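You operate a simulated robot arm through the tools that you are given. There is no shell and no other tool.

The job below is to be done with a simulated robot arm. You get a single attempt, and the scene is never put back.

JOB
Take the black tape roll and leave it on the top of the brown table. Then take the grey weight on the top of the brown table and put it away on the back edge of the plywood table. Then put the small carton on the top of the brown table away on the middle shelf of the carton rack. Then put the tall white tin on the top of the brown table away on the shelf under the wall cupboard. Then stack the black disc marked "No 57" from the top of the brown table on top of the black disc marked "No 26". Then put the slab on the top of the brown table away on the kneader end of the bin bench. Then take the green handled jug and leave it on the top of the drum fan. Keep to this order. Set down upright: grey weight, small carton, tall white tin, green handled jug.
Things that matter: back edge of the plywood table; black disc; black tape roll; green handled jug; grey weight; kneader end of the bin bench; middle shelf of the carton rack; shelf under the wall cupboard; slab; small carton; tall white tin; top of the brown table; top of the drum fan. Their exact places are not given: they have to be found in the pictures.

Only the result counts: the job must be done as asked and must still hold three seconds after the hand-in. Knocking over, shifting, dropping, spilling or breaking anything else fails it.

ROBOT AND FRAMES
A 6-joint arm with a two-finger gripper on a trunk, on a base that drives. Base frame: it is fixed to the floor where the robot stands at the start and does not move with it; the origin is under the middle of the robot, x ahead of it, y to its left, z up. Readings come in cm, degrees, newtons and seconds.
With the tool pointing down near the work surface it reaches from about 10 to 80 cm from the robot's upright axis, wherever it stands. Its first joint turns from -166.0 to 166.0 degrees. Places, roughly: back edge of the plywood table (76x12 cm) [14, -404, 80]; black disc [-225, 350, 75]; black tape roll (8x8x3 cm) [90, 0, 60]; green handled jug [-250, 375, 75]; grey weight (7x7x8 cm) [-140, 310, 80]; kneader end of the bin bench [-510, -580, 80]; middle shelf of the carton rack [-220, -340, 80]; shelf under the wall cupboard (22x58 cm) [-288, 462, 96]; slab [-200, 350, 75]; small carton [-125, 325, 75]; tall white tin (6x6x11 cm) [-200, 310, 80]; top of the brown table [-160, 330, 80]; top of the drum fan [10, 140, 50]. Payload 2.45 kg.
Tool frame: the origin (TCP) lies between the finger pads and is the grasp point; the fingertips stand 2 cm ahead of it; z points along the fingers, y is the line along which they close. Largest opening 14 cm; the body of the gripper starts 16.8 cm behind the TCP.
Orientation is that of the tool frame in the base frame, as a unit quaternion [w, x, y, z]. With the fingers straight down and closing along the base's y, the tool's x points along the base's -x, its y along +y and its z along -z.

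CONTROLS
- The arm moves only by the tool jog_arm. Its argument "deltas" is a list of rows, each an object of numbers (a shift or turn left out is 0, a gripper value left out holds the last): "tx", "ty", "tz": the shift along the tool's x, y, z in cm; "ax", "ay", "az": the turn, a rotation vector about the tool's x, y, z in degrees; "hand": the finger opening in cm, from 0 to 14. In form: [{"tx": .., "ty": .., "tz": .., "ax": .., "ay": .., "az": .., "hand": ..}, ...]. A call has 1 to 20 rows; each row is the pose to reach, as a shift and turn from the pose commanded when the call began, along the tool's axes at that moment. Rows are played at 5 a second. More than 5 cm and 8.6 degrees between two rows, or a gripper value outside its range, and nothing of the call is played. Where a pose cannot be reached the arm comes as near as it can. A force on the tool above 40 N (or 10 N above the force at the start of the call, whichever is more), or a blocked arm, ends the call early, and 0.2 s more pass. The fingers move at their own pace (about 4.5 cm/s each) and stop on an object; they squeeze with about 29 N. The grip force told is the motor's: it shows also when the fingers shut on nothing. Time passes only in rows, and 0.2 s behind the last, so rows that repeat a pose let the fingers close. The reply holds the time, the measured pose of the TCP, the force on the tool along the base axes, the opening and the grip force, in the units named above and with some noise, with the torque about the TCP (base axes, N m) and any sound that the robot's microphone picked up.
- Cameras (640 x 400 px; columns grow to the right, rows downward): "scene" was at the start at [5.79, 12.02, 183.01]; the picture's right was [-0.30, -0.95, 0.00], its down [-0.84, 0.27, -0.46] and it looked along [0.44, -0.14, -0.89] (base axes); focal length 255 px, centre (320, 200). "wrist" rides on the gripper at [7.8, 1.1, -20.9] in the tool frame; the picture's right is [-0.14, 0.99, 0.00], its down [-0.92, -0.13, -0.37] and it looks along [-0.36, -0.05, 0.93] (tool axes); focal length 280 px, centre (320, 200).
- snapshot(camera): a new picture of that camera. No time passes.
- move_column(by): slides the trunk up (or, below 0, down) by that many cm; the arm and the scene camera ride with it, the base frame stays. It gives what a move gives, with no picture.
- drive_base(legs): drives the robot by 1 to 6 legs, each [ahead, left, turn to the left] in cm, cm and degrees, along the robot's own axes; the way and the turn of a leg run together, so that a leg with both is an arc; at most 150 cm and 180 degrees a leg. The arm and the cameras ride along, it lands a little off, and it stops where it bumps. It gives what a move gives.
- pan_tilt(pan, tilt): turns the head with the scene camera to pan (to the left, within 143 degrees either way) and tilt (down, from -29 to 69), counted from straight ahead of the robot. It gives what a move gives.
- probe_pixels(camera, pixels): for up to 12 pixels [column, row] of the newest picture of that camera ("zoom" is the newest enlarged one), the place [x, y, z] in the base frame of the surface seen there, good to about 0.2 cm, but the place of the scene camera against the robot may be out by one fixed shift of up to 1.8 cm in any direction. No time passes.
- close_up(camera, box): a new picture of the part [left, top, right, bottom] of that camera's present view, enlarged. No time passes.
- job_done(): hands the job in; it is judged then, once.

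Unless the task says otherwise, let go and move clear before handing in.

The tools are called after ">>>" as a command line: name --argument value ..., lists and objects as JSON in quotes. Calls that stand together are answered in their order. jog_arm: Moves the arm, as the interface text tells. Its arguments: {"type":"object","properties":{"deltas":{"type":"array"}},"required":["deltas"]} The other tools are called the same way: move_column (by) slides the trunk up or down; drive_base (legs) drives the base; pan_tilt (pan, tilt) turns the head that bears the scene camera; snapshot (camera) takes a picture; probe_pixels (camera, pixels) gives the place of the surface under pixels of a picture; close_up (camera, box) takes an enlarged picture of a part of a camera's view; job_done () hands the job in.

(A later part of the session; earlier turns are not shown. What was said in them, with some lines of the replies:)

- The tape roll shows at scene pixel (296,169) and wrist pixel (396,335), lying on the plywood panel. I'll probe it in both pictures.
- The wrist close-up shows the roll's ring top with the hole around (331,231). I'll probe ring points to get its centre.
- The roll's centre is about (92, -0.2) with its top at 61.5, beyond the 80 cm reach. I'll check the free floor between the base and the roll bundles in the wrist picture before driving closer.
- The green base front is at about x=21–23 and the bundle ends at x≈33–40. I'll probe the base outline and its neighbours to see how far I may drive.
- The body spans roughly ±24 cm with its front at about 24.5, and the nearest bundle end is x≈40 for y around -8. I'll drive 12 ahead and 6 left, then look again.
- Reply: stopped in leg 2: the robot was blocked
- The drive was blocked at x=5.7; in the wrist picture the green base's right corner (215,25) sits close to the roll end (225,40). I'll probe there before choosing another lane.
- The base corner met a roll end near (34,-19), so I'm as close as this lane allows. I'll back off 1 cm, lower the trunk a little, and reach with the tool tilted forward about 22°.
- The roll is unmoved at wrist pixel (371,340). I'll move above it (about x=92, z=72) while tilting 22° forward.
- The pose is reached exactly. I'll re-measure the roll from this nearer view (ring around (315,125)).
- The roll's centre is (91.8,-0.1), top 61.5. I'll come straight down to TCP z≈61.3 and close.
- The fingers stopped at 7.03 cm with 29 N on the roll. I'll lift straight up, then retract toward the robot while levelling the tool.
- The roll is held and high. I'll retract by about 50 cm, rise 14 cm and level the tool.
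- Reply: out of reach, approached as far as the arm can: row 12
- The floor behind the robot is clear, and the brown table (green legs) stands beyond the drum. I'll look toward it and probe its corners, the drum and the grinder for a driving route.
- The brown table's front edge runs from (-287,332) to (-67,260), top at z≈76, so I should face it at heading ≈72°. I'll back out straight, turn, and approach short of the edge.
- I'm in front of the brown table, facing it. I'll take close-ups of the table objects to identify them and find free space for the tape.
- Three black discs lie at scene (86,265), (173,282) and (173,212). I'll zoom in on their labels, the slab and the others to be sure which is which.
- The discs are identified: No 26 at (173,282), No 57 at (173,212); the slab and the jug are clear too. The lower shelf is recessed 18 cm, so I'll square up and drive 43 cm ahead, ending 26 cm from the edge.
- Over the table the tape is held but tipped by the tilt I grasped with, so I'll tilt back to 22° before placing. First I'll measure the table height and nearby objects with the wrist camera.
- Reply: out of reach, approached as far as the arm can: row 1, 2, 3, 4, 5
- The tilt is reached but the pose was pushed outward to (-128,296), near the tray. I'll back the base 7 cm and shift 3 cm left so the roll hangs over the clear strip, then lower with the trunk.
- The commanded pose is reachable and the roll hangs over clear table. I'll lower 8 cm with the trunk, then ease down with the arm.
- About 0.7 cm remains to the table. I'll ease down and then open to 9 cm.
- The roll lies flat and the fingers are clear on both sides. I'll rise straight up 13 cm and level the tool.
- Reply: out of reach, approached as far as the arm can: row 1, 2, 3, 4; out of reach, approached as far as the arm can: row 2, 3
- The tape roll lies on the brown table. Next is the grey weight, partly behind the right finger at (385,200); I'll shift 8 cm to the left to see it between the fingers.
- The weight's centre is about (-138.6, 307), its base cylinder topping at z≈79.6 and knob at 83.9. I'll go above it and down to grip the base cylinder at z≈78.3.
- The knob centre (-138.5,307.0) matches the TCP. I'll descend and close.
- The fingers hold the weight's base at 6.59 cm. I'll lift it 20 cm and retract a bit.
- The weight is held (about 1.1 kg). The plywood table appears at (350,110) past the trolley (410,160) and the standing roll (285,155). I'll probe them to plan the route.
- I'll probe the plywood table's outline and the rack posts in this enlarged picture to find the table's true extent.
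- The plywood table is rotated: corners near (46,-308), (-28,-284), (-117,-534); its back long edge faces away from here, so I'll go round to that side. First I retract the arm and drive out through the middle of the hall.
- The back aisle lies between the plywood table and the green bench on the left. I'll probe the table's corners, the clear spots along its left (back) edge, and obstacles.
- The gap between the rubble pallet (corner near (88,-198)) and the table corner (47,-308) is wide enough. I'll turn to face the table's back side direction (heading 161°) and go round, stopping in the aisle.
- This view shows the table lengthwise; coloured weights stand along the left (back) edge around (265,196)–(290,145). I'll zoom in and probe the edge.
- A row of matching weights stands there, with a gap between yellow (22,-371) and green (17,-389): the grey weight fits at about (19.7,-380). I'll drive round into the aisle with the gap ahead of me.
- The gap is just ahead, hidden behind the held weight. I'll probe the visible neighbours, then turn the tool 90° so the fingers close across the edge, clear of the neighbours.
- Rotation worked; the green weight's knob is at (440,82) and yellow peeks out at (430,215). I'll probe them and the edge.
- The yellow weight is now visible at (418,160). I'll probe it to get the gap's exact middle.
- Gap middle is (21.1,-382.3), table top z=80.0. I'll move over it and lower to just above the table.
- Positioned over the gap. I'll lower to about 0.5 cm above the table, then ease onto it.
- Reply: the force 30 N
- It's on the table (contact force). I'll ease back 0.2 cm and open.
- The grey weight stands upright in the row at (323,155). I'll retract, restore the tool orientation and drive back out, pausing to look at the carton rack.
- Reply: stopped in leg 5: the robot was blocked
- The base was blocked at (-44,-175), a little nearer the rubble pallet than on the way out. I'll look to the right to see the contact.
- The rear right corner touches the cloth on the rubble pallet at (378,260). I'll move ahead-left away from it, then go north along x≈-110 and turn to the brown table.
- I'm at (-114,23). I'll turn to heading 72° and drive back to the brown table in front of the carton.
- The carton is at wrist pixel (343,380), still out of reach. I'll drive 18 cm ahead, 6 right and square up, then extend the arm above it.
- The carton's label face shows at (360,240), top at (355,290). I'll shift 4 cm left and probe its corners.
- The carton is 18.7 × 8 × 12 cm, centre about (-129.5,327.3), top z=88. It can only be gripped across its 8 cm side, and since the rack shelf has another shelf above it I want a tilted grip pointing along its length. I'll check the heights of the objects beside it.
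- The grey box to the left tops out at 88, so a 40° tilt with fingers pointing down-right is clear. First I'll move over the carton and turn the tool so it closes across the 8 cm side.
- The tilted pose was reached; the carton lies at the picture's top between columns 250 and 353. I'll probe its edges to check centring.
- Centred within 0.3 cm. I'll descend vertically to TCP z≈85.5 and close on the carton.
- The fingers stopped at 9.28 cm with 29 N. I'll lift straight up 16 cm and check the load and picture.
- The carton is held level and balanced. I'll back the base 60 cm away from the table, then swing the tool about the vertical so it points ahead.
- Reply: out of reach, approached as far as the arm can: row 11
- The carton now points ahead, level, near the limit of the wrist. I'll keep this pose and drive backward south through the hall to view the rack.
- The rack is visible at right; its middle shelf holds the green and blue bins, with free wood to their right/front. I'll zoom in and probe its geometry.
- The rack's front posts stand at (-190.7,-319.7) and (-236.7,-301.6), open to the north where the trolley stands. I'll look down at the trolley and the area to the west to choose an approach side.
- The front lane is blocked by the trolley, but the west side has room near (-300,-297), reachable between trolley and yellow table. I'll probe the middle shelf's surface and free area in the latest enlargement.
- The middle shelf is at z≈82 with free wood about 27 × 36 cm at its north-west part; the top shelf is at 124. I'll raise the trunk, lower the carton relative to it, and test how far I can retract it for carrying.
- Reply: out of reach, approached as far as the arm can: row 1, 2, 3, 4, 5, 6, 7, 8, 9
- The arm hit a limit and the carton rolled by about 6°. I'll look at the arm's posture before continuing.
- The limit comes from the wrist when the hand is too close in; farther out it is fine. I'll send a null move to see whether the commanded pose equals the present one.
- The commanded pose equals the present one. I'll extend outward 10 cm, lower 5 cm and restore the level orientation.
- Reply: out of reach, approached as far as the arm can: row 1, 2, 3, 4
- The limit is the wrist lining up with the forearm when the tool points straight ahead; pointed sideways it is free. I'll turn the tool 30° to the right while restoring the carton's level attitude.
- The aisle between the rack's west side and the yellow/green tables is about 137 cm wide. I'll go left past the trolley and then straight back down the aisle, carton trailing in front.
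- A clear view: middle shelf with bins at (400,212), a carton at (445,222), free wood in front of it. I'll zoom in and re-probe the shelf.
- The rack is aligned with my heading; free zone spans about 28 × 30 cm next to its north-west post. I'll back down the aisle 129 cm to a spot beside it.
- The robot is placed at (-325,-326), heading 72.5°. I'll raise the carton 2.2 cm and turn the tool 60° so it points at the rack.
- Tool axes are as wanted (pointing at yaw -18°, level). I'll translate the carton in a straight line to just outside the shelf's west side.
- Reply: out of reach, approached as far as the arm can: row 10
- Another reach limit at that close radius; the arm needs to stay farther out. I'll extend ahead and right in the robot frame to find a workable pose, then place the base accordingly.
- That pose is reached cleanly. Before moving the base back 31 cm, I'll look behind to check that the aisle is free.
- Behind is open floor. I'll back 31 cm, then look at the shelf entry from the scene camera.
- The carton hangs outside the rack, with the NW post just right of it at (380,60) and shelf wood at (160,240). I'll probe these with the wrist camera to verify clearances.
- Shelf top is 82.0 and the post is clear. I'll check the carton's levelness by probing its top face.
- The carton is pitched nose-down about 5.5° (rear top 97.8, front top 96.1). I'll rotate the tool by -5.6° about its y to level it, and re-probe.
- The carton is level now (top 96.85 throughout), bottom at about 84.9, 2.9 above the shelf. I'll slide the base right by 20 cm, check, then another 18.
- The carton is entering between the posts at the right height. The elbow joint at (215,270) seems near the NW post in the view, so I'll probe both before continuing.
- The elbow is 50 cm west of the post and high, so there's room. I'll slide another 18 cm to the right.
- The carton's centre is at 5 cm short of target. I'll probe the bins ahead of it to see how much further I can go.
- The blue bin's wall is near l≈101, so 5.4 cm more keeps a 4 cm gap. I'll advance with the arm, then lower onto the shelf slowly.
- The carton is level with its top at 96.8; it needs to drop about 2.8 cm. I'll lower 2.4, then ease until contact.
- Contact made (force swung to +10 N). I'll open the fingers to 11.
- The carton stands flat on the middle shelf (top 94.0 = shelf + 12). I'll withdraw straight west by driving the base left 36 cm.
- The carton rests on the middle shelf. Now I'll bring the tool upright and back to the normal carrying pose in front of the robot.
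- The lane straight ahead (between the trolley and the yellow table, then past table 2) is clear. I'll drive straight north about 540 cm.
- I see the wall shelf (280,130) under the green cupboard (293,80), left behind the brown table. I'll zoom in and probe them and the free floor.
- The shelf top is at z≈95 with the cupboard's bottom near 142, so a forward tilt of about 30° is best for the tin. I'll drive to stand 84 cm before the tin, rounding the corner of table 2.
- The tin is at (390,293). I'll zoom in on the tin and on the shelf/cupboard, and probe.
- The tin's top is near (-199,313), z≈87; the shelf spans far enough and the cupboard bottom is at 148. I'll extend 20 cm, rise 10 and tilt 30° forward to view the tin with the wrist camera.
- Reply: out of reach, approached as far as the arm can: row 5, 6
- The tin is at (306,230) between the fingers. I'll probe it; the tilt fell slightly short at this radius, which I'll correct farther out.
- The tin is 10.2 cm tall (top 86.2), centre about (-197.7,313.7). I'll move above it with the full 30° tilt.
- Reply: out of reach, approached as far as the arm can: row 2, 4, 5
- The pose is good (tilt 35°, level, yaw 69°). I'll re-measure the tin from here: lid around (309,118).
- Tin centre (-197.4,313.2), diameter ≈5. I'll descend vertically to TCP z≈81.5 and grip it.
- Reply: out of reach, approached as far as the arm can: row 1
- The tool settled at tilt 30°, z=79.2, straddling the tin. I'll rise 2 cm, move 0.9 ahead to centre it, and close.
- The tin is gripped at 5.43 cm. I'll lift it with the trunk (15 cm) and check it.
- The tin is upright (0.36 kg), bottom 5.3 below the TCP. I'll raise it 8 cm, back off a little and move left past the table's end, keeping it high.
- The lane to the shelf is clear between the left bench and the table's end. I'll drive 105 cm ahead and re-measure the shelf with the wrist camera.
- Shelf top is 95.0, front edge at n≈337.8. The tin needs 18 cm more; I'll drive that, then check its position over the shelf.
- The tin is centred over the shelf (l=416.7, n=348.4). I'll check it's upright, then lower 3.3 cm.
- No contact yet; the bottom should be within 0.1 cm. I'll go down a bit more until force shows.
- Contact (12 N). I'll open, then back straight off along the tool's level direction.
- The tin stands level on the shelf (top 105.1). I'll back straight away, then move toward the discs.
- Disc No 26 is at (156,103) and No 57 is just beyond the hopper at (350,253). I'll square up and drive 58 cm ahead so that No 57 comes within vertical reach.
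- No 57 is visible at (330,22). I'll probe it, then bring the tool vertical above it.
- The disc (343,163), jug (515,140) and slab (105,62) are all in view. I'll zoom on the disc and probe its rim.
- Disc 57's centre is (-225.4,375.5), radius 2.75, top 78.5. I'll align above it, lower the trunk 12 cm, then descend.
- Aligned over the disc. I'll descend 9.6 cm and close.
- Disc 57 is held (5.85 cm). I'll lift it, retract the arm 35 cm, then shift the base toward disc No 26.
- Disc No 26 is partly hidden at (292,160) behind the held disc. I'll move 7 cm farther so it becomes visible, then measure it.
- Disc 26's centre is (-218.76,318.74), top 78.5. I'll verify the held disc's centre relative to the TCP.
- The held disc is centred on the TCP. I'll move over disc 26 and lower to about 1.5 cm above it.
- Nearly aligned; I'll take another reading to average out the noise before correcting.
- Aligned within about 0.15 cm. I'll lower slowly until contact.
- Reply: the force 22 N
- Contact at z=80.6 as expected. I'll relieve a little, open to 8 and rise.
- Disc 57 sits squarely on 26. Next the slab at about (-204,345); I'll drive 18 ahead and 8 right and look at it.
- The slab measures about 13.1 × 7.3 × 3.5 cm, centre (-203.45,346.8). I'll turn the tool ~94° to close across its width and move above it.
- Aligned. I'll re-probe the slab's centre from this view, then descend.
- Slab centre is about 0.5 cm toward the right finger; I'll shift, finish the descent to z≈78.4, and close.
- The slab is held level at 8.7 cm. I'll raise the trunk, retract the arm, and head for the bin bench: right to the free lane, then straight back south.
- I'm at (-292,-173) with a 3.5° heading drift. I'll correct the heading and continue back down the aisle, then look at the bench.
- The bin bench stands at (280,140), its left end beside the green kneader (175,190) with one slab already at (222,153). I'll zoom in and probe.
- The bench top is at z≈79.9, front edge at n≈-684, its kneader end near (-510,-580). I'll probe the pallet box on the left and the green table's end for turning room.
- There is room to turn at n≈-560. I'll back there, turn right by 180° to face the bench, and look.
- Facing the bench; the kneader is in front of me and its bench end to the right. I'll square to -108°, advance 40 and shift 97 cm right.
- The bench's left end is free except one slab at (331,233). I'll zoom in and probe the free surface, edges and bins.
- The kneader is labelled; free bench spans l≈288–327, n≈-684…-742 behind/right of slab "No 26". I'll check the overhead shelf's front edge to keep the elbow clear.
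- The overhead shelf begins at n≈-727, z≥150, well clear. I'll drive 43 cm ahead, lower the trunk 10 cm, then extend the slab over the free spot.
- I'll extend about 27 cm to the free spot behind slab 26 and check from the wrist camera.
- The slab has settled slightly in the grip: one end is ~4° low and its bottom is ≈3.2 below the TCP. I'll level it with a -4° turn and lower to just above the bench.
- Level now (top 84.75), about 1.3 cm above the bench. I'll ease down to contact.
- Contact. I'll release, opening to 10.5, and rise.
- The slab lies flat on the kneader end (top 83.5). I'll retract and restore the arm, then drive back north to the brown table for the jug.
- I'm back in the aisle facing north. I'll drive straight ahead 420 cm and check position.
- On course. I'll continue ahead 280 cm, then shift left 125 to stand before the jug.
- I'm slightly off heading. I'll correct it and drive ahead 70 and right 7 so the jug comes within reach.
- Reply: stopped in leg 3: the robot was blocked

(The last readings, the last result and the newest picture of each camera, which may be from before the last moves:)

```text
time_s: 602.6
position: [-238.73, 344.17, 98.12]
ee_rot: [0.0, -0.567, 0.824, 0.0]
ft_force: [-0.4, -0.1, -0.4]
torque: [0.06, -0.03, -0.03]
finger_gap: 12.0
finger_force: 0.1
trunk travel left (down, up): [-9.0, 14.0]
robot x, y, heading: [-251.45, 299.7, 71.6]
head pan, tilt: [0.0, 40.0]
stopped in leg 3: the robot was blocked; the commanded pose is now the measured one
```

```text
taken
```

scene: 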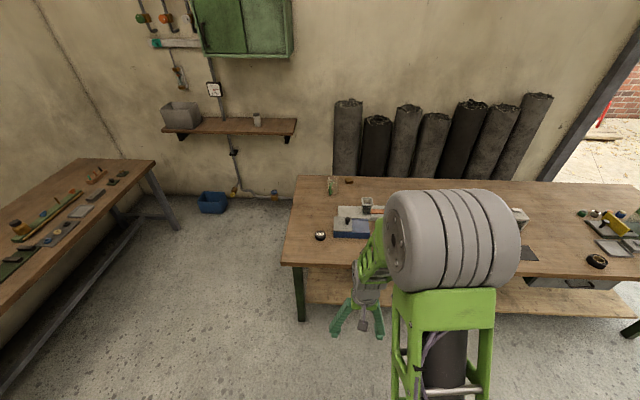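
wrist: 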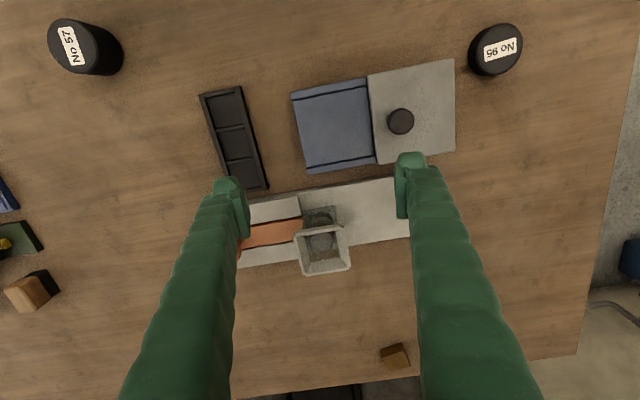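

The base touched something at n≈206.5; I'll back off 1 cm. Then I'll extend toward the jug (20 ahead, 22 left) to view it.

>>> drive_base --legs '[[-1.2, 0, 0]]'

>>> jog_arm --deltas '[{"tx": -3.4, "ty": 3.6, "tz": -0.5}, {"tx": -6.7, "ty": 7.2, "tz": -1}, {"tx": -10, "ty": 10.8, "tz": -2}, {"tx": -13.4, "ty": 14.4, "tz": -2}, {"tx": -16.7, "ty": 18, "tz": -2}, {"tx": -20, "ty": 21.6, "tz": -2}]'

>>> snapshot --camera "wrist"

```text
time_s: 603.4
position: [-239.01, 343.26, 98.15]
ee_rot: [0.0, -0.566, 0.824, -0.001]
ft_force: [-0.1, -0.6, -0.3]
torque: [0.07, -0.06, 0.0]
finger_gap: 12.02
finger_force: 0.2
trunk travel left (down, up): [-9.0, 14.0]
robot x, y, heading: [-251.57, 298.77, 71.7]
head pan, tilt: [0.0, 40.0]
```

```text
time_s: 604.8
position: [-252.07, 369.88, 100.09]
ee_rot: [-0.002, -0.565, 0.825, 0.0]
ft_force: [0.2, 0.2, 0.0]
torque: [-0.03, 0.0, 0.01]
finger_gap: 11.98
finger_force: 0.0
trunk travel left (down, up): [-9.0, 14.0]
robot x, y, heading: [-251.57, 298.82, 71.7]
head pan, tilt: [0.0, 40.0]
```

```text
taken
```

wrist: 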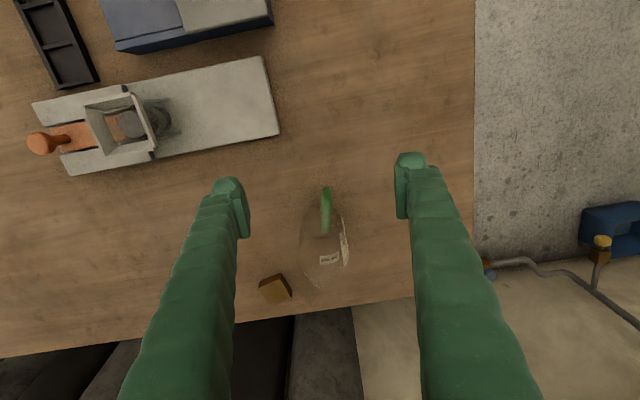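

>>> close_up --camera "wrist" --box '[270, 165, 380, 305]'

>>> probe_pixels --camera "wrist" --pixels '[[327, 190], [326, 215], [322, 260], [303, 235], [347, 235], [318, 284], [335, 245], [345, 260], [310, 275], [300, 250], [325, 235], [275, 288]]'

```text
2.86 times, centred on (325, 235) of wrist
```

zoom: 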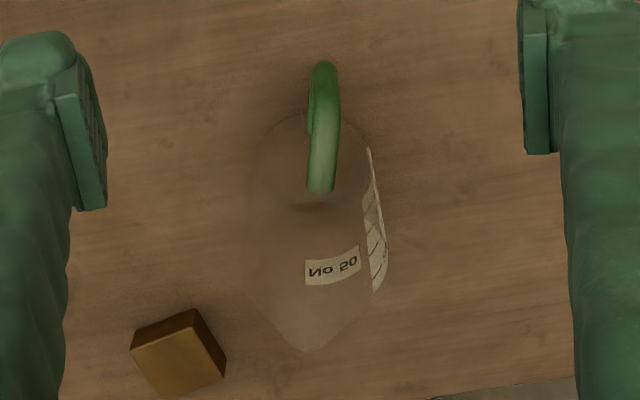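

```text
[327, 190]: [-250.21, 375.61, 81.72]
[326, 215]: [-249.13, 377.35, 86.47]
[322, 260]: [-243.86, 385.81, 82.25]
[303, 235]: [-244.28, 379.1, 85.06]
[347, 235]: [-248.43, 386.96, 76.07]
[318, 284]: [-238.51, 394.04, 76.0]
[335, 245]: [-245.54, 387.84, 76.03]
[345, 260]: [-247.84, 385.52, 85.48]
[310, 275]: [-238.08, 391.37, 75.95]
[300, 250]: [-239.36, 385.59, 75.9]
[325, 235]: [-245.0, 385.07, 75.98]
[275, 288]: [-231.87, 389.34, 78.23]
```

The jug's body is centred near (-246,382.4), radius ≈3.7, its green handle pointing back toward me at about -122°. I'll move above it, turned 10° so the fingers close across the body clear of the handle.

>>> jog_arm --deltas '[{"tx": -4.6, "ty": -0.4, "az": 3.5}, {"tx": -9.2, "ty": -0.8, "az": 7}, {"tx": -13.8, "ty": -1.1, "az": 10}, {"tx": -13.8, "ty": -1.1, "az": 10}]'

>>> snapshot --camera "wrist"

>>> close_up --camera "wrist" --box '[250, 80, 400, 220]'

```text
time_s: 605.8
position: [-245.96, 382.55, 100.07]
ee_rot: [-0.001, -0.491, 0.871, 0.0]
ft_force: [0.2, -0.7, 0.3]
torque: [-0.04, 0.03, 0.0]
finger_gap: 12.0
finger_force: 0.0
trunk travel left (down, up): [-9.0, 14.0]
robot x, y, heading: [-251.72, 298.95, 71.5]
head pan, tilt: [0.0, 40.0]
```

```text
taken
```

wrist: 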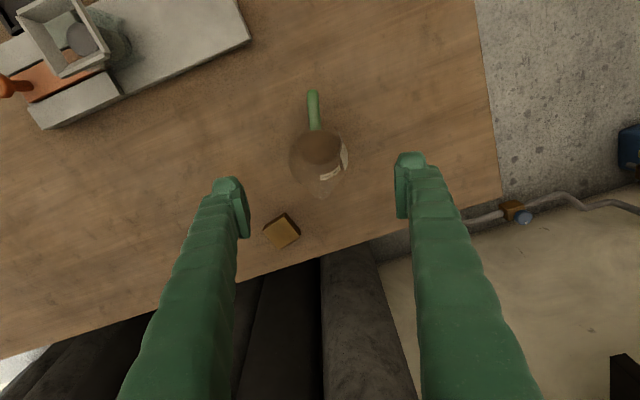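

```text
2.86 times, centred on (325, 150) of wrist
```

zoom: 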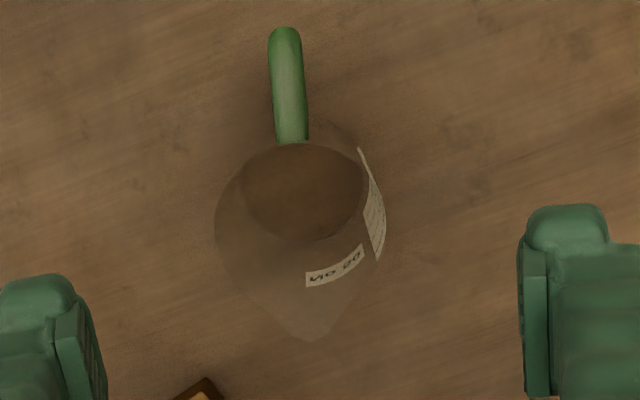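

I'll probe the jug's base circle (centre ≈ wrist (319,147)) and rim to refine its centre.

>>> probe_pixels --camera "zoom" --pixels '[[303, 192], [242, 190], [366, 180], [303, 236], [303, 148], [290, 60], [290, 130], [375, 220], [335, 265], [218, 225], [312, 335], [380, 240]]'

```text
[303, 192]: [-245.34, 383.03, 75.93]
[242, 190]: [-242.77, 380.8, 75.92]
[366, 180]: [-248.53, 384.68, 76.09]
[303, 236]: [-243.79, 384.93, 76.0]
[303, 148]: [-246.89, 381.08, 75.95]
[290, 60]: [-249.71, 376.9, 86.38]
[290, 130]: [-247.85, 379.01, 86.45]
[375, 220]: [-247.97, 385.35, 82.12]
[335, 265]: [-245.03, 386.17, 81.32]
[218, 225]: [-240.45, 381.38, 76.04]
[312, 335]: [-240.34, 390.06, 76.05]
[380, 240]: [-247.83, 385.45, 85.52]
```

The jug's axis is at (-245.6,382.8), radius ≈3.45. I'll descend vertically to z≈81 with the fingers on both sides of it.

>>> jog_arm --deltas '[{"tx": -0.4, "ty": -0.18, "tz": 4, "hand": 11}, {"tx": -0.4, "ty": -0.18, "tz": 8.5}, {"tx": -0.4, "ty": -0.18, "tz": 13}, {"tx": -0.4, "ty": -0.18, "tz": 17}, {"tx": -0.4, "ty": -0.18, "tz": 19}, {"tx": -0.4, "ty": -0.18, "tz": 19}]'

>>> snapshot --camera "wrist"

```text
time_s: 607.1
position: [-245.55, 382.51, 81.17]
ee_rot: [0.0, -0.491, 0.871, -0.001]
ft_force: [0.2, 0.6, -0.5]
torque: [-0.03, 0.02, -0.04]
finger_gap: 10.98
finger_force: 0.3
trunk travel left (down, up): [-9.0, 14.0]
robot x, y, heading: [-251.79, 298.57, 71.7]
head pan, tilt: [0.0, 40.0]
```

```text
taken
```

wrist: 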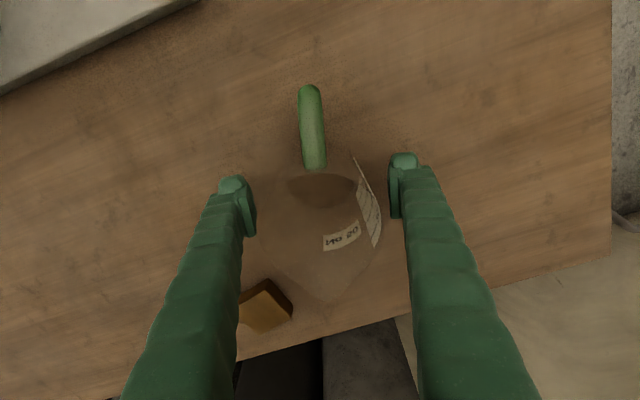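

The jug stands between the fingers. I'll close on it.

>>> jog_arm --deltas '[{"hand": 9.5}, {"hand": 8}, {"hand": 7}, {"hand": 6.2}, {"hand": 6}, {"hand": 6}, {"hand": 6}]'

>>> snapshot --camera "wrist"

```text
time_s: 608.8
position: [-245.52, 382.39, 81.27]
ee_rot: [-0.001, -0.491, 0.871, 0.0]
ft_force: [-0.7, 1.6, 1.7]
torque: [-0.01, -0.02, 0.05]
finger_gap: 7.87
finger_force: 28.8
trunk travel left (down, up): [-9.0, 14.0]
robot x, y, heading: [-251.7, 298.72, 71.8]
head pan, tilt: [0.0, 40.0]
```

```text
taken
```

wrist: 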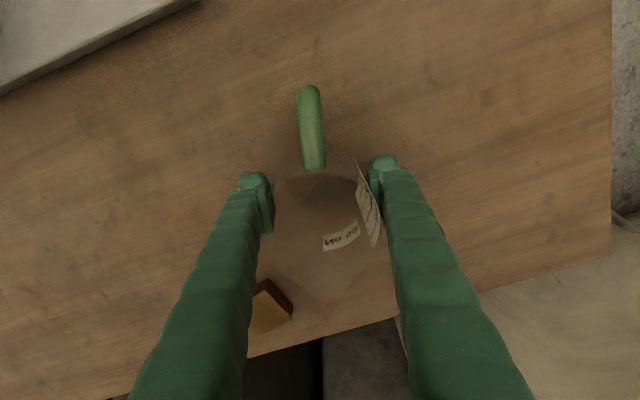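

Gripped at 7.87 cm. I'll lift with the trunk and check it.

>>> move_column --by 14

>>> snapshot --camera "wrist"

```text
time_s: 610.4
position: [-245.55, 382.39, 95.22]
ee_rot: [-0.001, -0.492, 0.87, -0.001]
ft_force: [-0.6, -1.0, -1.7]
torque: [0.03, 0.0, -0.02]
finger_gap: 7.88
finger_force: 28.2
trunk travel left (down, up): [-23.0, 0.0]
robot x, y, heading: [-251.36, 298.74, 71.7]
head pan, tilt: [0.0, 40.0]
```

```text
taken
```

wrist: 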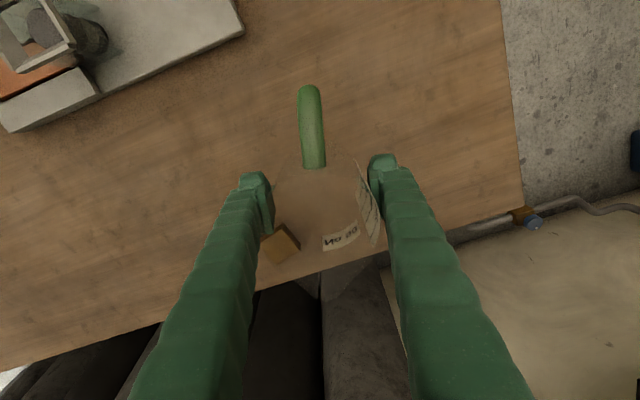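

The jug hangs upright. I'll raise it 6 cm more and retract it over the table to about 48 cm ahead of the robot.

>>> jog_arm --deltas '[{"tz": -3}, {"tz": -6}, {"tx": 3.1, "ty": -3.04, "tz": -6}, {"tx": 6.2, "ty": -6.1, "tz": -6}, {"tx": 9.3, "ty": -9.1, "tz": -6}, {"tx": 12.4, "ty": -12.2, "tz": -6}, {"tx": 15.5, "ty": -15.2, "tz": -6}, {"tx": 18.6, "ty": -18.3, "tz": -6}, {"tx": 21.7, "ty": -21.3, "tz": -6}, {"tx": 24.8, "ty": -24.4, "tz": -6}, {"tx": 27.9, "ty": -27.4, "tz": -6}]'

>>> drive_base --legs '[[-40, -60, 0]]'

>>> pan_tilt --pan -100 --tilt 35

>>> snapshot --camera "scene"

>>> snapshot --camera "wrist"

```text
time_s: 612.8
position: [-236.32, 344.34, 101.32]
ee_rot: [-0.001, -0.491, 0.871, 0.0]
ft_force: [0.8, -0.4, -1.6]
torque: [0.06, 0.05, -0.06]
finger_gap: 7.84
finger_force: 29.0
trunk travel left (down, up): [-23.0, 0.0]
robot x, y, heading: [-251.82, 298.66, 71.6]
head pan, tilt: [0.0, 40.0]
```

```text
time_s: 618.6
position: [-190.9, 287.38, 101.28]
ee_rot: [-0.001, -0.489, 0.872, -0.001]
ft_force: [0.9, -0.9, -0.4]
torque: [0.02, 0.02, 0.01]
finger_gap: 7.88
finger_force: 29.1
trunk travel left (down, up): [-23.0, 0.0]
robot x, y, heading: [-206.45, 242.46, 71.2]
head pan, tilt: [0.0, 40.0]
```

```text
time_s: 620.4
position: [-190.87, 287.47, 101.22]
ee_rot: [-0.001, -0.489, 0.872, -0.001]
ft_force: [-0.6, -0.6, -0.4]
torque: [0.04, -0.02, 0.02]
finger_gap: 7.88
finger_force: 28.9
trunk travel left (down, up): [-23.0, 0.0]
robot x, y, heading: [-206.79, 242.05, 71.2]
head pan, tilt: [-100.0, 35.0]
```

```text
taken
```

scene: 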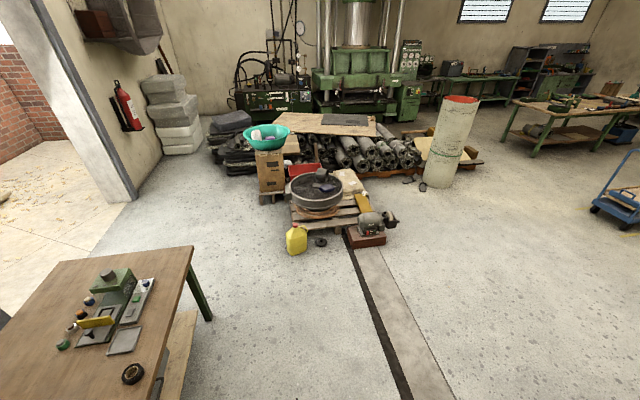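

```text
taken
```

wrist: 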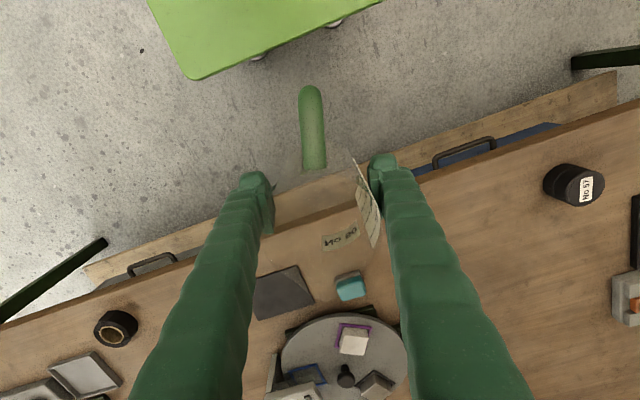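

The drum fan stands at (318,195), with the yellow canister (296,238) and grinder in front of it. I'll zoom in and probe it.

>>> close_up --camera "scene" --box '[240, 120, 400, 260]'

>>> probe_pixels --camera "scene" --pixels '[[293, 192], [342, 190], [318, 178], [317, 205], [305, 190], [330, 178], [296, 250], [320, 243], [365, 244], [350, 235], [270, 203], [290, 225]]'

```text
2.86 times, centred on (320, 190) of scene
```

zoom: 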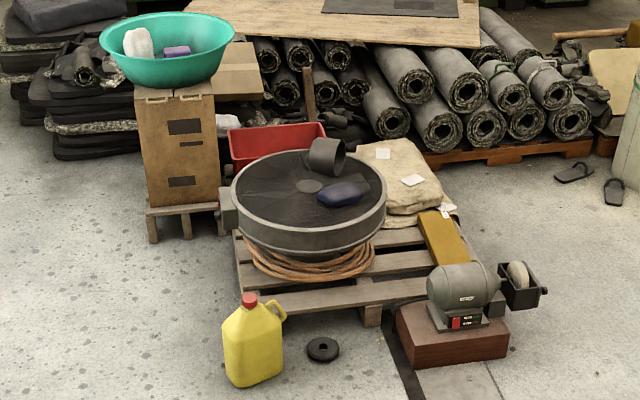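

```text
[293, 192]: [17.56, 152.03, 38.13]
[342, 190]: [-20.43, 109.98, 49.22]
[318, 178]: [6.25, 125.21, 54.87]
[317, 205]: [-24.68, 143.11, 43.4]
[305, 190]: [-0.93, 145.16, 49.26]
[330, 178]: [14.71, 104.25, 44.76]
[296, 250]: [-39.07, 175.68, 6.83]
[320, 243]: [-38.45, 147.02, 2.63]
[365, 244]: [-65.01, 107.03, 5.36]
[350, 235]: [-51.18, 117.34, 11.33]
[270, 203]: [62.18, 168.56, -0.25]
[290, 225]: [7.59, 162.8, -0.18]
```

The fan lies face-up on the pallet, its grille at z≈49 around (0,130), with a black pipe piece and a blue pouch on it. I'll approach from its north side: first along the table front, then turn to face south.

>>> drive_base --legs '[[0, 0, 0.7], [2, -110, 0], [0, 0, -151.5]]'

>>> pan_tilt --pan 20 --tilt 40

>>> snapshot --camera "scene"

```text
time_s: 636.8
position: [-92.4, 163.35, 101.32]
ee_rot: [-0.001, 0.711, 0.703, 0.001]
ft_force: [-0.4, -0.6, -2.4]
torque: [-0.03, 0.05, -0.01]
finger_gap: 7.9
finger_force: 28.9
trunk travel left (down, up): [-23.0, 0.0]
robot x, y, heading: [-102.43, 210.68, -78.1]
head pan, tilt: [-100.0, 35.0]
```

```text
time_s: 638.8
position: [-92.46, 163.49, 101.36]
ee_rot: [0.0, 0.711, 0.703, 0.0]
ft_force: [-0.3, 0.5, -1.0]
torque: [0.0, 0.0, -0.03]
finger_gap: 7.89
finger_force: 29.4
trunk travel left (down, up): [-23.0, 0.0]
robot x, y, heading: [-102.29, 210.7, -78.2]
head pan, tilt: [20.0, 40.0]
```

```text
taken
```

scene: 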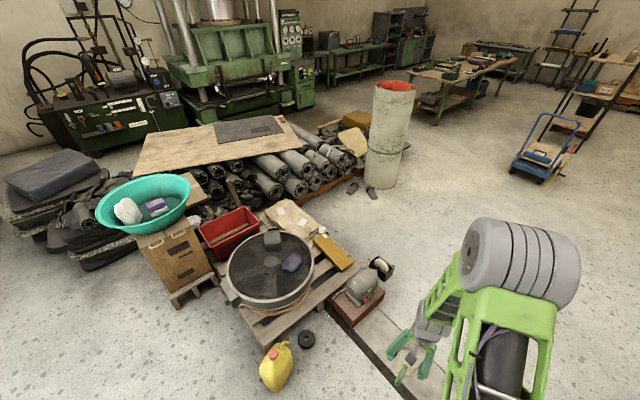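

>>> close_up --camera "scene" --box '[170, 200, 350, 400]'

>>> probe_pixels --camera "scene" --pixels '[[230, 275], [311, 260], [270, 235], [270, 300], [245, 275], [265, 290], [268, 262], [293, 262], [275, 380], [178, 307], [245, 345], [205, 290]]'

```text
2.00 times, centred on (260, 300) of scene
```

zoom: 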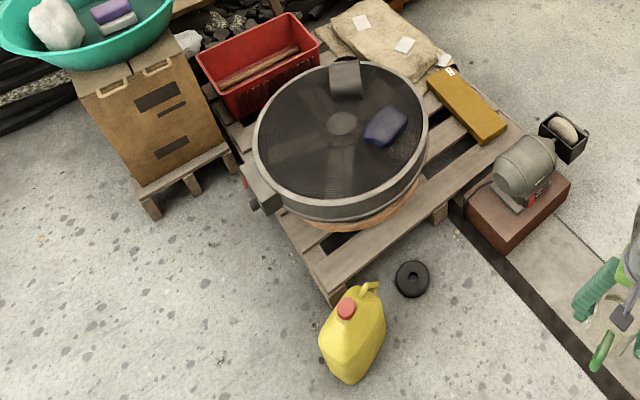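

```text
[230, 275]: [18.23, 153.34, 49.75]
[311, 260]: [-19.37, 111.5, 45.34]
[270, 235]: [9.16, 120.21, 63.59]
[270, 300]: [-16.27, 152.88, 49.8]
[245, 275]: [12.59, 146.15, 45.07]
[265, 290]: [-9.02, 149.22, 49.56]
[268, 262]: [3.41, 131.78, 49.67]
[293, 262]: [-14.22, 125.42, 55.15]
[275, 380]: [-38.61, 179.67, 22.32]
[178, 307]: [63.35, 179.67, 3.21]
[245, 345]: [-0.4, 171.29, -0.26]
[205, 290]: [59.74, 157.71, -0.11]
```

The grille top is at z≈49.7, centre near (3.4,131.8), radius ≈28; its north half around (4,146) is free. I'll face exactly south, step back 9 cm, and slide east past the canister in two checked moves.

>>> drive_base --legs '[[0, 0, -11.8], [-9.5, 0, 0], [0, 40, 0]]'

```text
time_s: 644.3
position: [-62.69, 172.12, 101.39]
ee_rot: [-0.001, 0.78, 0.625, 0.001]
ft_force: [-0.5, 0.3, -1.2]
torque: [-0.01, 0.01, 0.02]
finger_gap: 7.91
finger_force: 28.9
trunk travel left (down, up): [-23.0, 0.0]
robot x, y, heading: [-62.46, 220.14, -89.8]
head pan, tilt: [20.0, 40.0]
```

On track at (-62.5,220), heading -90°. I'll slide the remaining 74 cm east.

>>> drive_base --legs '[[0, 40, 0], [0, 34, 0]]'

>>> pan_tilt --pan 0 --tilt 55

>>> snapshot --camera "scene"

>>> snapshot --camera "wrist"

```text
time_s: 651.5
position: [11.9, 172.34, 101.3]
ee_rot: [-0.001, 0.779, 0.628, 0.001]
ft_force: [1.6, -0.3, -0.7]
torque: [0.0, 0.0, -0.04]
finger_gap: 7.83
finger_force: 28.6
trunk travel left (down, up): [-23.0, 0.0]
robot x, y, heading: [11.66, 220.37, -89.6]
head pan, tilt: [20.0, 40.0]
```

```text
time_s: 652.3
position: [11.82, 172.35, 101.26]
ee_rot: [-0.001, 0.779, 0.627, 0.001]
ft_force: [-0.1, -0.5, -1.4]
torque: [-0.05, -0.03, -0.01]
finger_gap: 7.84
finger_force: 28.8
trunk travel left (down, up): [-23.0, 0.0]
robot x, y, heading: [11.58, 220.54, -89.5]
head pan, tilt: [0.0, 55.0]
```

```text
taken
```

scene: 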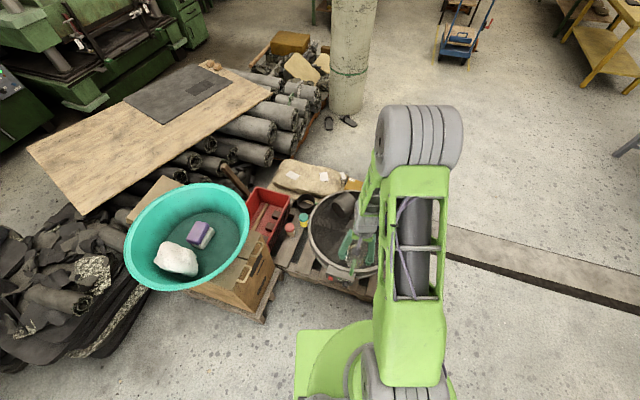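

```text
taken
```

wrist: 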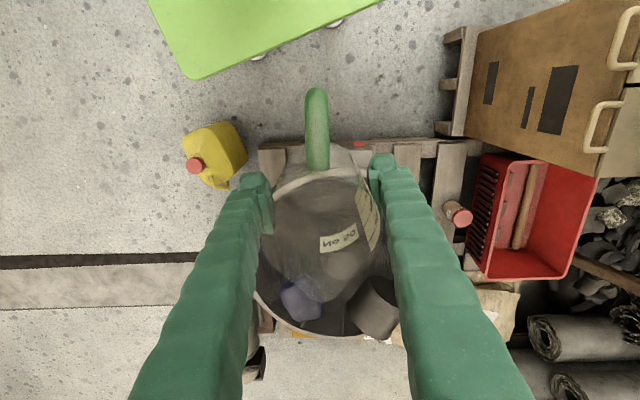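

The fan is just ahead, the teal tub to the left of the arm. I'll probe the tub's rim and the fan features visible from both cameras.

>>> probe_pixels --camera "scene" --pixels '[[248, 225], [240, 265], [225, 190], [135, 250], [313, 240], [340, 270], [345, 200], [330, 235], [322, 225], [265, 270], [270, 245], [380, 290]]'

>>> probe_pixels --camera "wrist" --pixels '[[280, 185], [355, 160], [305, 300], [375, 300], [345, 265], [290, 240], [330, 200], [385, 260], [265, 300], [350, 330], [300, 260], [310, 215]]'

```text
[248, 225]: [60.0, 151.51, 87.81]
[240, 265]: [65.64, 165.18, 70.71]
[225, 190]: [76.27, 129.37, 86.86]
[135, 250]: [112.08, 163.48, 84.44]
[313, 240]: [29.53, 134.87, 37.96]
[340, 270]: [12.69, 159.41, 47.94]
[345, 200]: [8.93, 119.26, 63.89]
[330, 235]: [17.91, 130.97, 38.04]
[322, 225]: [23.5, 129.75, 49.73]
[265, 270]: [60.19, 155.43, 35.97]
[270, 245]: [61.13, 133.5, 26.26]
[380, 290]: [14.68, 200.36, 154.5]
```

```text
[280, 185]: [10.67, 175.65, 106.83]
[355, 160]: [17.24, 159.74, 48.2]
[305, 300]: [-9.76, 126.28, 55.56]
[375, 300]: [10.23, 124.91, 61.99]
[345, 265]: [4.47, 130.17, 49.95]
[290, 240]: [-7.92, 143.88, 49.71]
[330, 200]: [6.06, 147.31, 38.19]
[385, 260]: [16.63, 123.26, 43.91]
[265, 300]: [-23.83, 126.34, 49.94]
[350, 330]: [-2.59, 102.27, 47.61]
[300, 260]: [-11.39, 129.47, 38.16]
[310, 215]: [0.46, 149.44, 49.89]
```

The grille is at z≈49.9; hub at (4.5,130), pouch at (-10,126), pipe at (10,124). I'll extend over (5,146), then lower the trunk fully.

>>> jog_arm --deltas '[{"tx": -4.5, "ty": -0.2}, {"tx": -9, "ty": -0.4}, {"tx": -13.5, "ty": -0.5}, {"tx": -18, "ty": -0.7}, {"tx": -22.5, "ty": -0.85}, {"tx": -27.2, "ty": -1}, {"tx": -27.2, "ty": -1}]'

>>> move_column --by -22

>>> snapshot --camera "wrist"

>>> snapshot --camera "scene"

```text
time_s: 653.9
position: [4.87, 146.06, 101.49]
ee_rot: [-0.001, 0.778, 0.628, 0.0]
ft_force: [-0.5, 1.2, -0.9]
torque: [-0.02, -0.02, 0.03]
finger_gap: 7.82
finger_force: 29.4
trunk travel left (down, up): [-23.0, 0.0]
robot x, y, heading: [11.67, 220.64, -89.3]
head pan, tilt: [0.0, 55.0]
```

```text
time_s: 656.3
position: [5.04, 146.08, 79.5]
ee_rot: [-0.001, 0.779, 0.627, 0.0]
ft_force: [-0.2, 0.0, -1.2]
torque: [-0.01, 0.02, 0.02]
finger_gap: 7.81
finger_force: 29.5
trunk travel left (down, up): [-1.0, 22.0]
robot x, y, heading: [11.66, 220.18, -89.5]
head pan, tilt: [0.0, 55.0]
```

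```text
taken
```

wrist: 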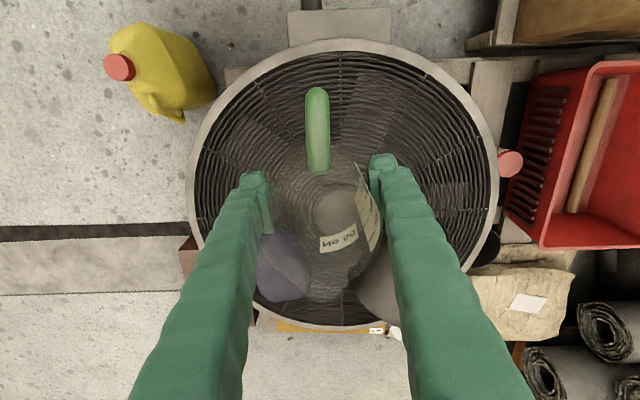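

```text
taken
```

scene: 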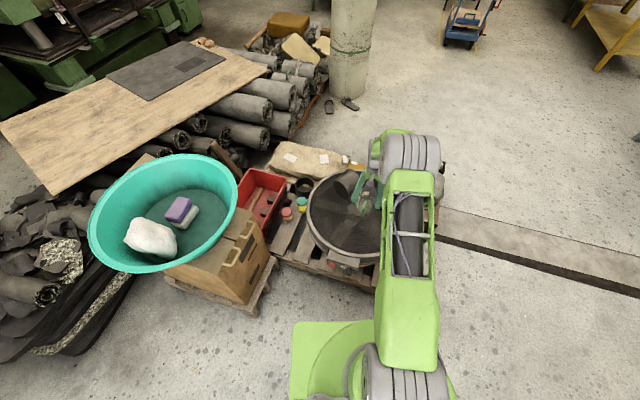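

The landing spot on the mesh is free. I'll lower the arm 22.5 cm in steps.

>>> jog_arm --deltas '[{"tz": 4.5}, {"tz": 9}, {"tz": 13.5}, {"tz": 18}, {"tz": 21}, {"tz": 22.8}, {"tz": 22.8}]'

>>> snapshot --camera "wrist"

```text
time_s: 657.9
position: [5.16, 145.94, 56.63]
ee_rot: [0.0, 0.779, 0.627, 0.001]
ft_force: [0.0, -0.3, -1.0]
torque: [0.0, -0.01, 0.03]
finger_gap: 7.83
finger_force: 28.8
trunk travel left (down, up): [-1.0, 22.0]
robot x, y, heading: [11.36, 220.37, -89.4]
head pan, tilt: [0.0, 55.0]
```

```text
taken
```

wrist: 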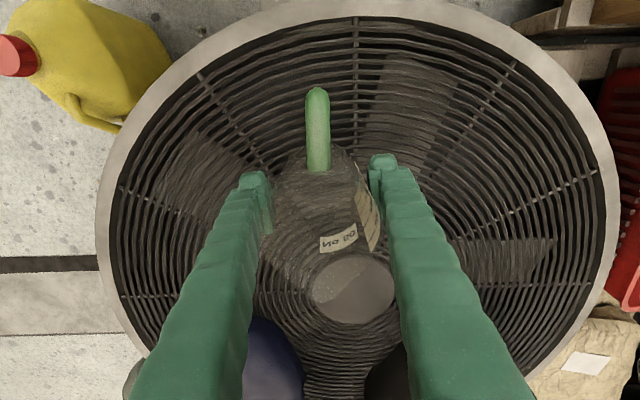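

The jug is about 1.4 cm above the grille. I'll probe the mesh around it for level, then ease down.

>>> probe_pixels --camera "wrist" --pixels '[[355, 60], [357, 110], [270, 130], [450, 200], [355, 290], [200, 75], [415, 120], [330, 65]]'

>>> jog_arm --deltas '[{"tz": 0.6}, {"tz": 1.0}, {"tz": 1.2}]'

>>> jog_arm --deltas '[{"tz": 0.15}, {"tz": 0.3}]'

```text
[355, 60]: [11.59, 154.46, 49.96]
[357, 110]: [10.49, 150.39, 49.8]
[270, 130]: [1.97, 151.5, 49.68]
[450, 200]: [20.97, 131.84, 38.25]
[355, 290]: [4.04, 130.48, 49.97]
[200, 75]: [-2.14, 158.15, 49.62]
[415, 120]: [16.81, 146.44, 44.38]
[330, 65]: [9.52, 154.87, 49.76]
```

```text
time_s: 658.7
position: [5.09, 146.04, 55.39]
ee_rot: [-0.001, 0.778, 0.628, 0.0]
ft_force: [-0.8, -0.3, -1.8]
torque: [0.03, 0.03, -0.01]
finger_gap: 7.81
finger_force: 28.8
trunk travel left (down, up): [-1.0, 22.0]
robot x, y, heading: [11.72, 220.57, -89.7]
head pan, tilt: [0.0, 55.0]
```

```text
time_s: 659.3
position: [4.99, 146.02, 55.31]
ee_rot: [-0.001, 0.779, 0.627, 0.0]
ft_force: [-0.3, 2.3, 9.5]
torque: [0.17, -0.24, 0.07]
finger_gap: 7.85
finger_force: 29.3
trunk travel left (down, up): [-1.0, 22.0]
robot x, y, heading: [11.58, 220.62, -89.5]
head pan, tilt: [0.0, 55.0]
```

Contact at the expected height (9.5 N). I'll open gently to 10 and rise straight up.

>>> jog_arm --deltas '[{"hand": 8.3}, {"hand": 9}, {"hand": 10}, {"hand": 10.5}, {"hand": 10.5}]'

>>> snapshot --camera "wrist"

```text
time_s: 660.5
position: [5.08, 146.05, 55.14]
ee_rot: [0.0, 0.779, 0.627, 0.001]
ft_force: [1.4, -0.2, -0.7]
torque: [0.01, 0.0, 0.03]
finger_gap: 10.48
finger_force: 0.1
trunk travel left (down, up): [-1.0, 22.0]
robot x, y, heading: [11.85, 220.26, -89.3]
head pan, tilt: [0.0, 55.0]
```

```text
taken
```

wrist: 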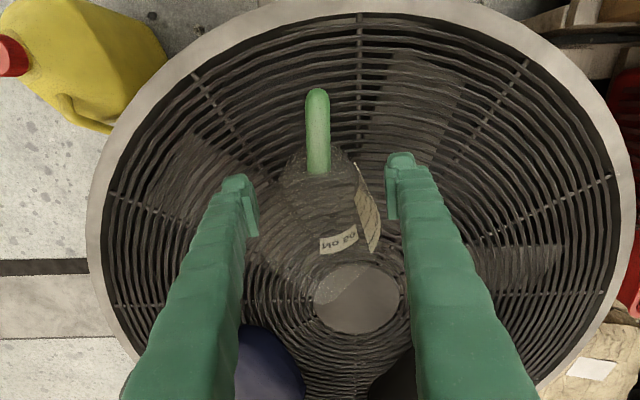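

The jug stays upright between the open fingers. I'll rise straight up and verify.

>>> jog_arm --deltas '[{"tz": -3}, {"tz": -7}, {"tz": -11.5}, {"tz": -16}, {"tz": -20}, {"tz": -24}]'

>>> move_column --by 20

>>> snapshot --camera "wrist"

>>> close_up --camera "wrist" --box '[220, 60, 440, 260]'

```text
time_s: 661.9
position: [5.08, 146.14, 79.01]
ee_rot: [-0.001, 0.779, 0.628, 0.002]
ft_force: [0.0, -0.9, -0.1]
torque: [-0.03, 0.02, -0.03]
finger_gap: 10.5
finger_force: 0.1
trunk travel left (down, up): [-1.0, 22.0]
robot x, y, heading: [11.65, 220.6, -89.7]
head pan, tilt: [0.0, 55.0]
```

```text
time_s: 664.0
position: [5.13, 145.92, 99.11]
ee_rot: [-0.001, 0.779, 0.627, 0.001]
ft_force: [-0.5, 0.0, 0.1]
torque: [-0.02, 0.02, 0.02]
finger_gap: 10.5
finger_force: 0.1
trunk travel left (down, up): [-21.0, 2.0]
robot x, y, heading: [11.71, 220.52, -89.8]
head pan, tilt: [0.0, 55.0]
```

```text
taken
```

wrist: 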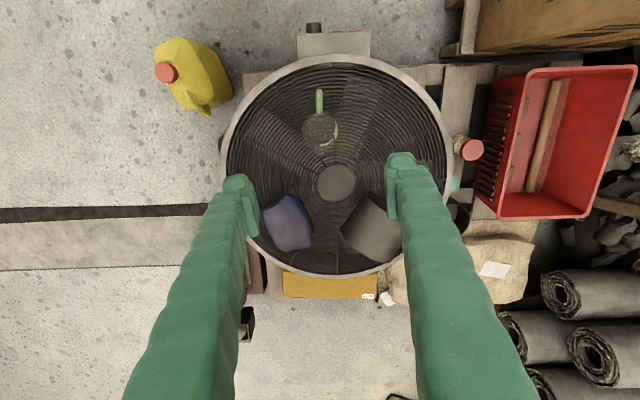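

```text
2.00 times, centred on (330, 160) of wrist
```

zoom: 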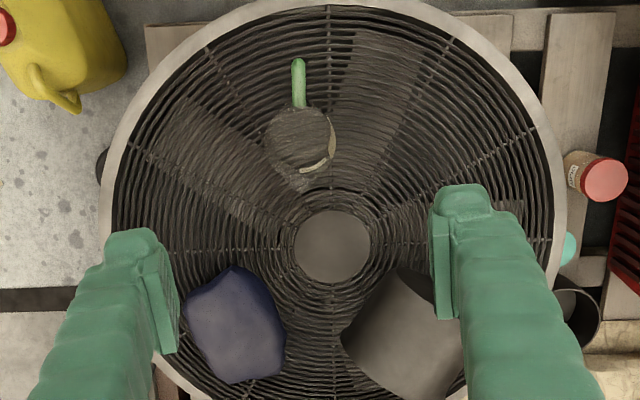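

The jug stands upright on the grille, with the pouch and pipe untouched, and the hand is clear. Every step of the job is done in order, so I'll retract a little and hand in.

>>> jog_arm --deltas '[{"tx": 4.5}, {"tx": 9}, {"tx": 13.5}, {"tx": 18}]'

>>> job_done

```text
time_s: 665.0
position: [8.89, 163.88, 99.15]
ee_rot: [0.0, 0.779, 0.627, 0.001]
ft_force: [-0.9, 0.8, -0.7]
torque: [0.01, -0.01, -0.05]
finger_gap: 10.51
finger_force: 0.0
trunk travel left (down, up): [-21.0, 2.0]
robot x, y, heading: [11.63, 220.34, -89.7]
head pan, tilt: [0.0, 55.0]
```

```text
The job is handed in.
```

All seven steps are done in the order you gave, and the job is handed in. I haven't been told the verdict.

| Item | Where it is now |
|---|---|
| Black tape roll | On the brown table, in clear space near the front edge |
| Grey weight | Upright on the back edge of the plywood table, in the gap between the yellow and green weights |
| Small carton | Upright on the middle shelf of the carton rack, in front of the bins |
| Tall white tin | Upright on the shelf under the wall cupboard |
| Disc "No 57" | Centred on top of disc "No 26" |
| Slab "No 57" | Flat on the kneader end of the bin bench, behind slab "No 26" |
| Green handled jug | Upright on the drum fan's grille, clear of the pouch and the pipe piece |

Each item looked level and stable when I let go of it.

The base bumped something three times: a roll bundle end near the start, the cloth on the rubble pallet, and something under the front of the brown table. I backed off each time and saw nothing move. I didn't re-check the bundle or the pallet closely. The disc stack and the tape roll still looked right after the table bump.
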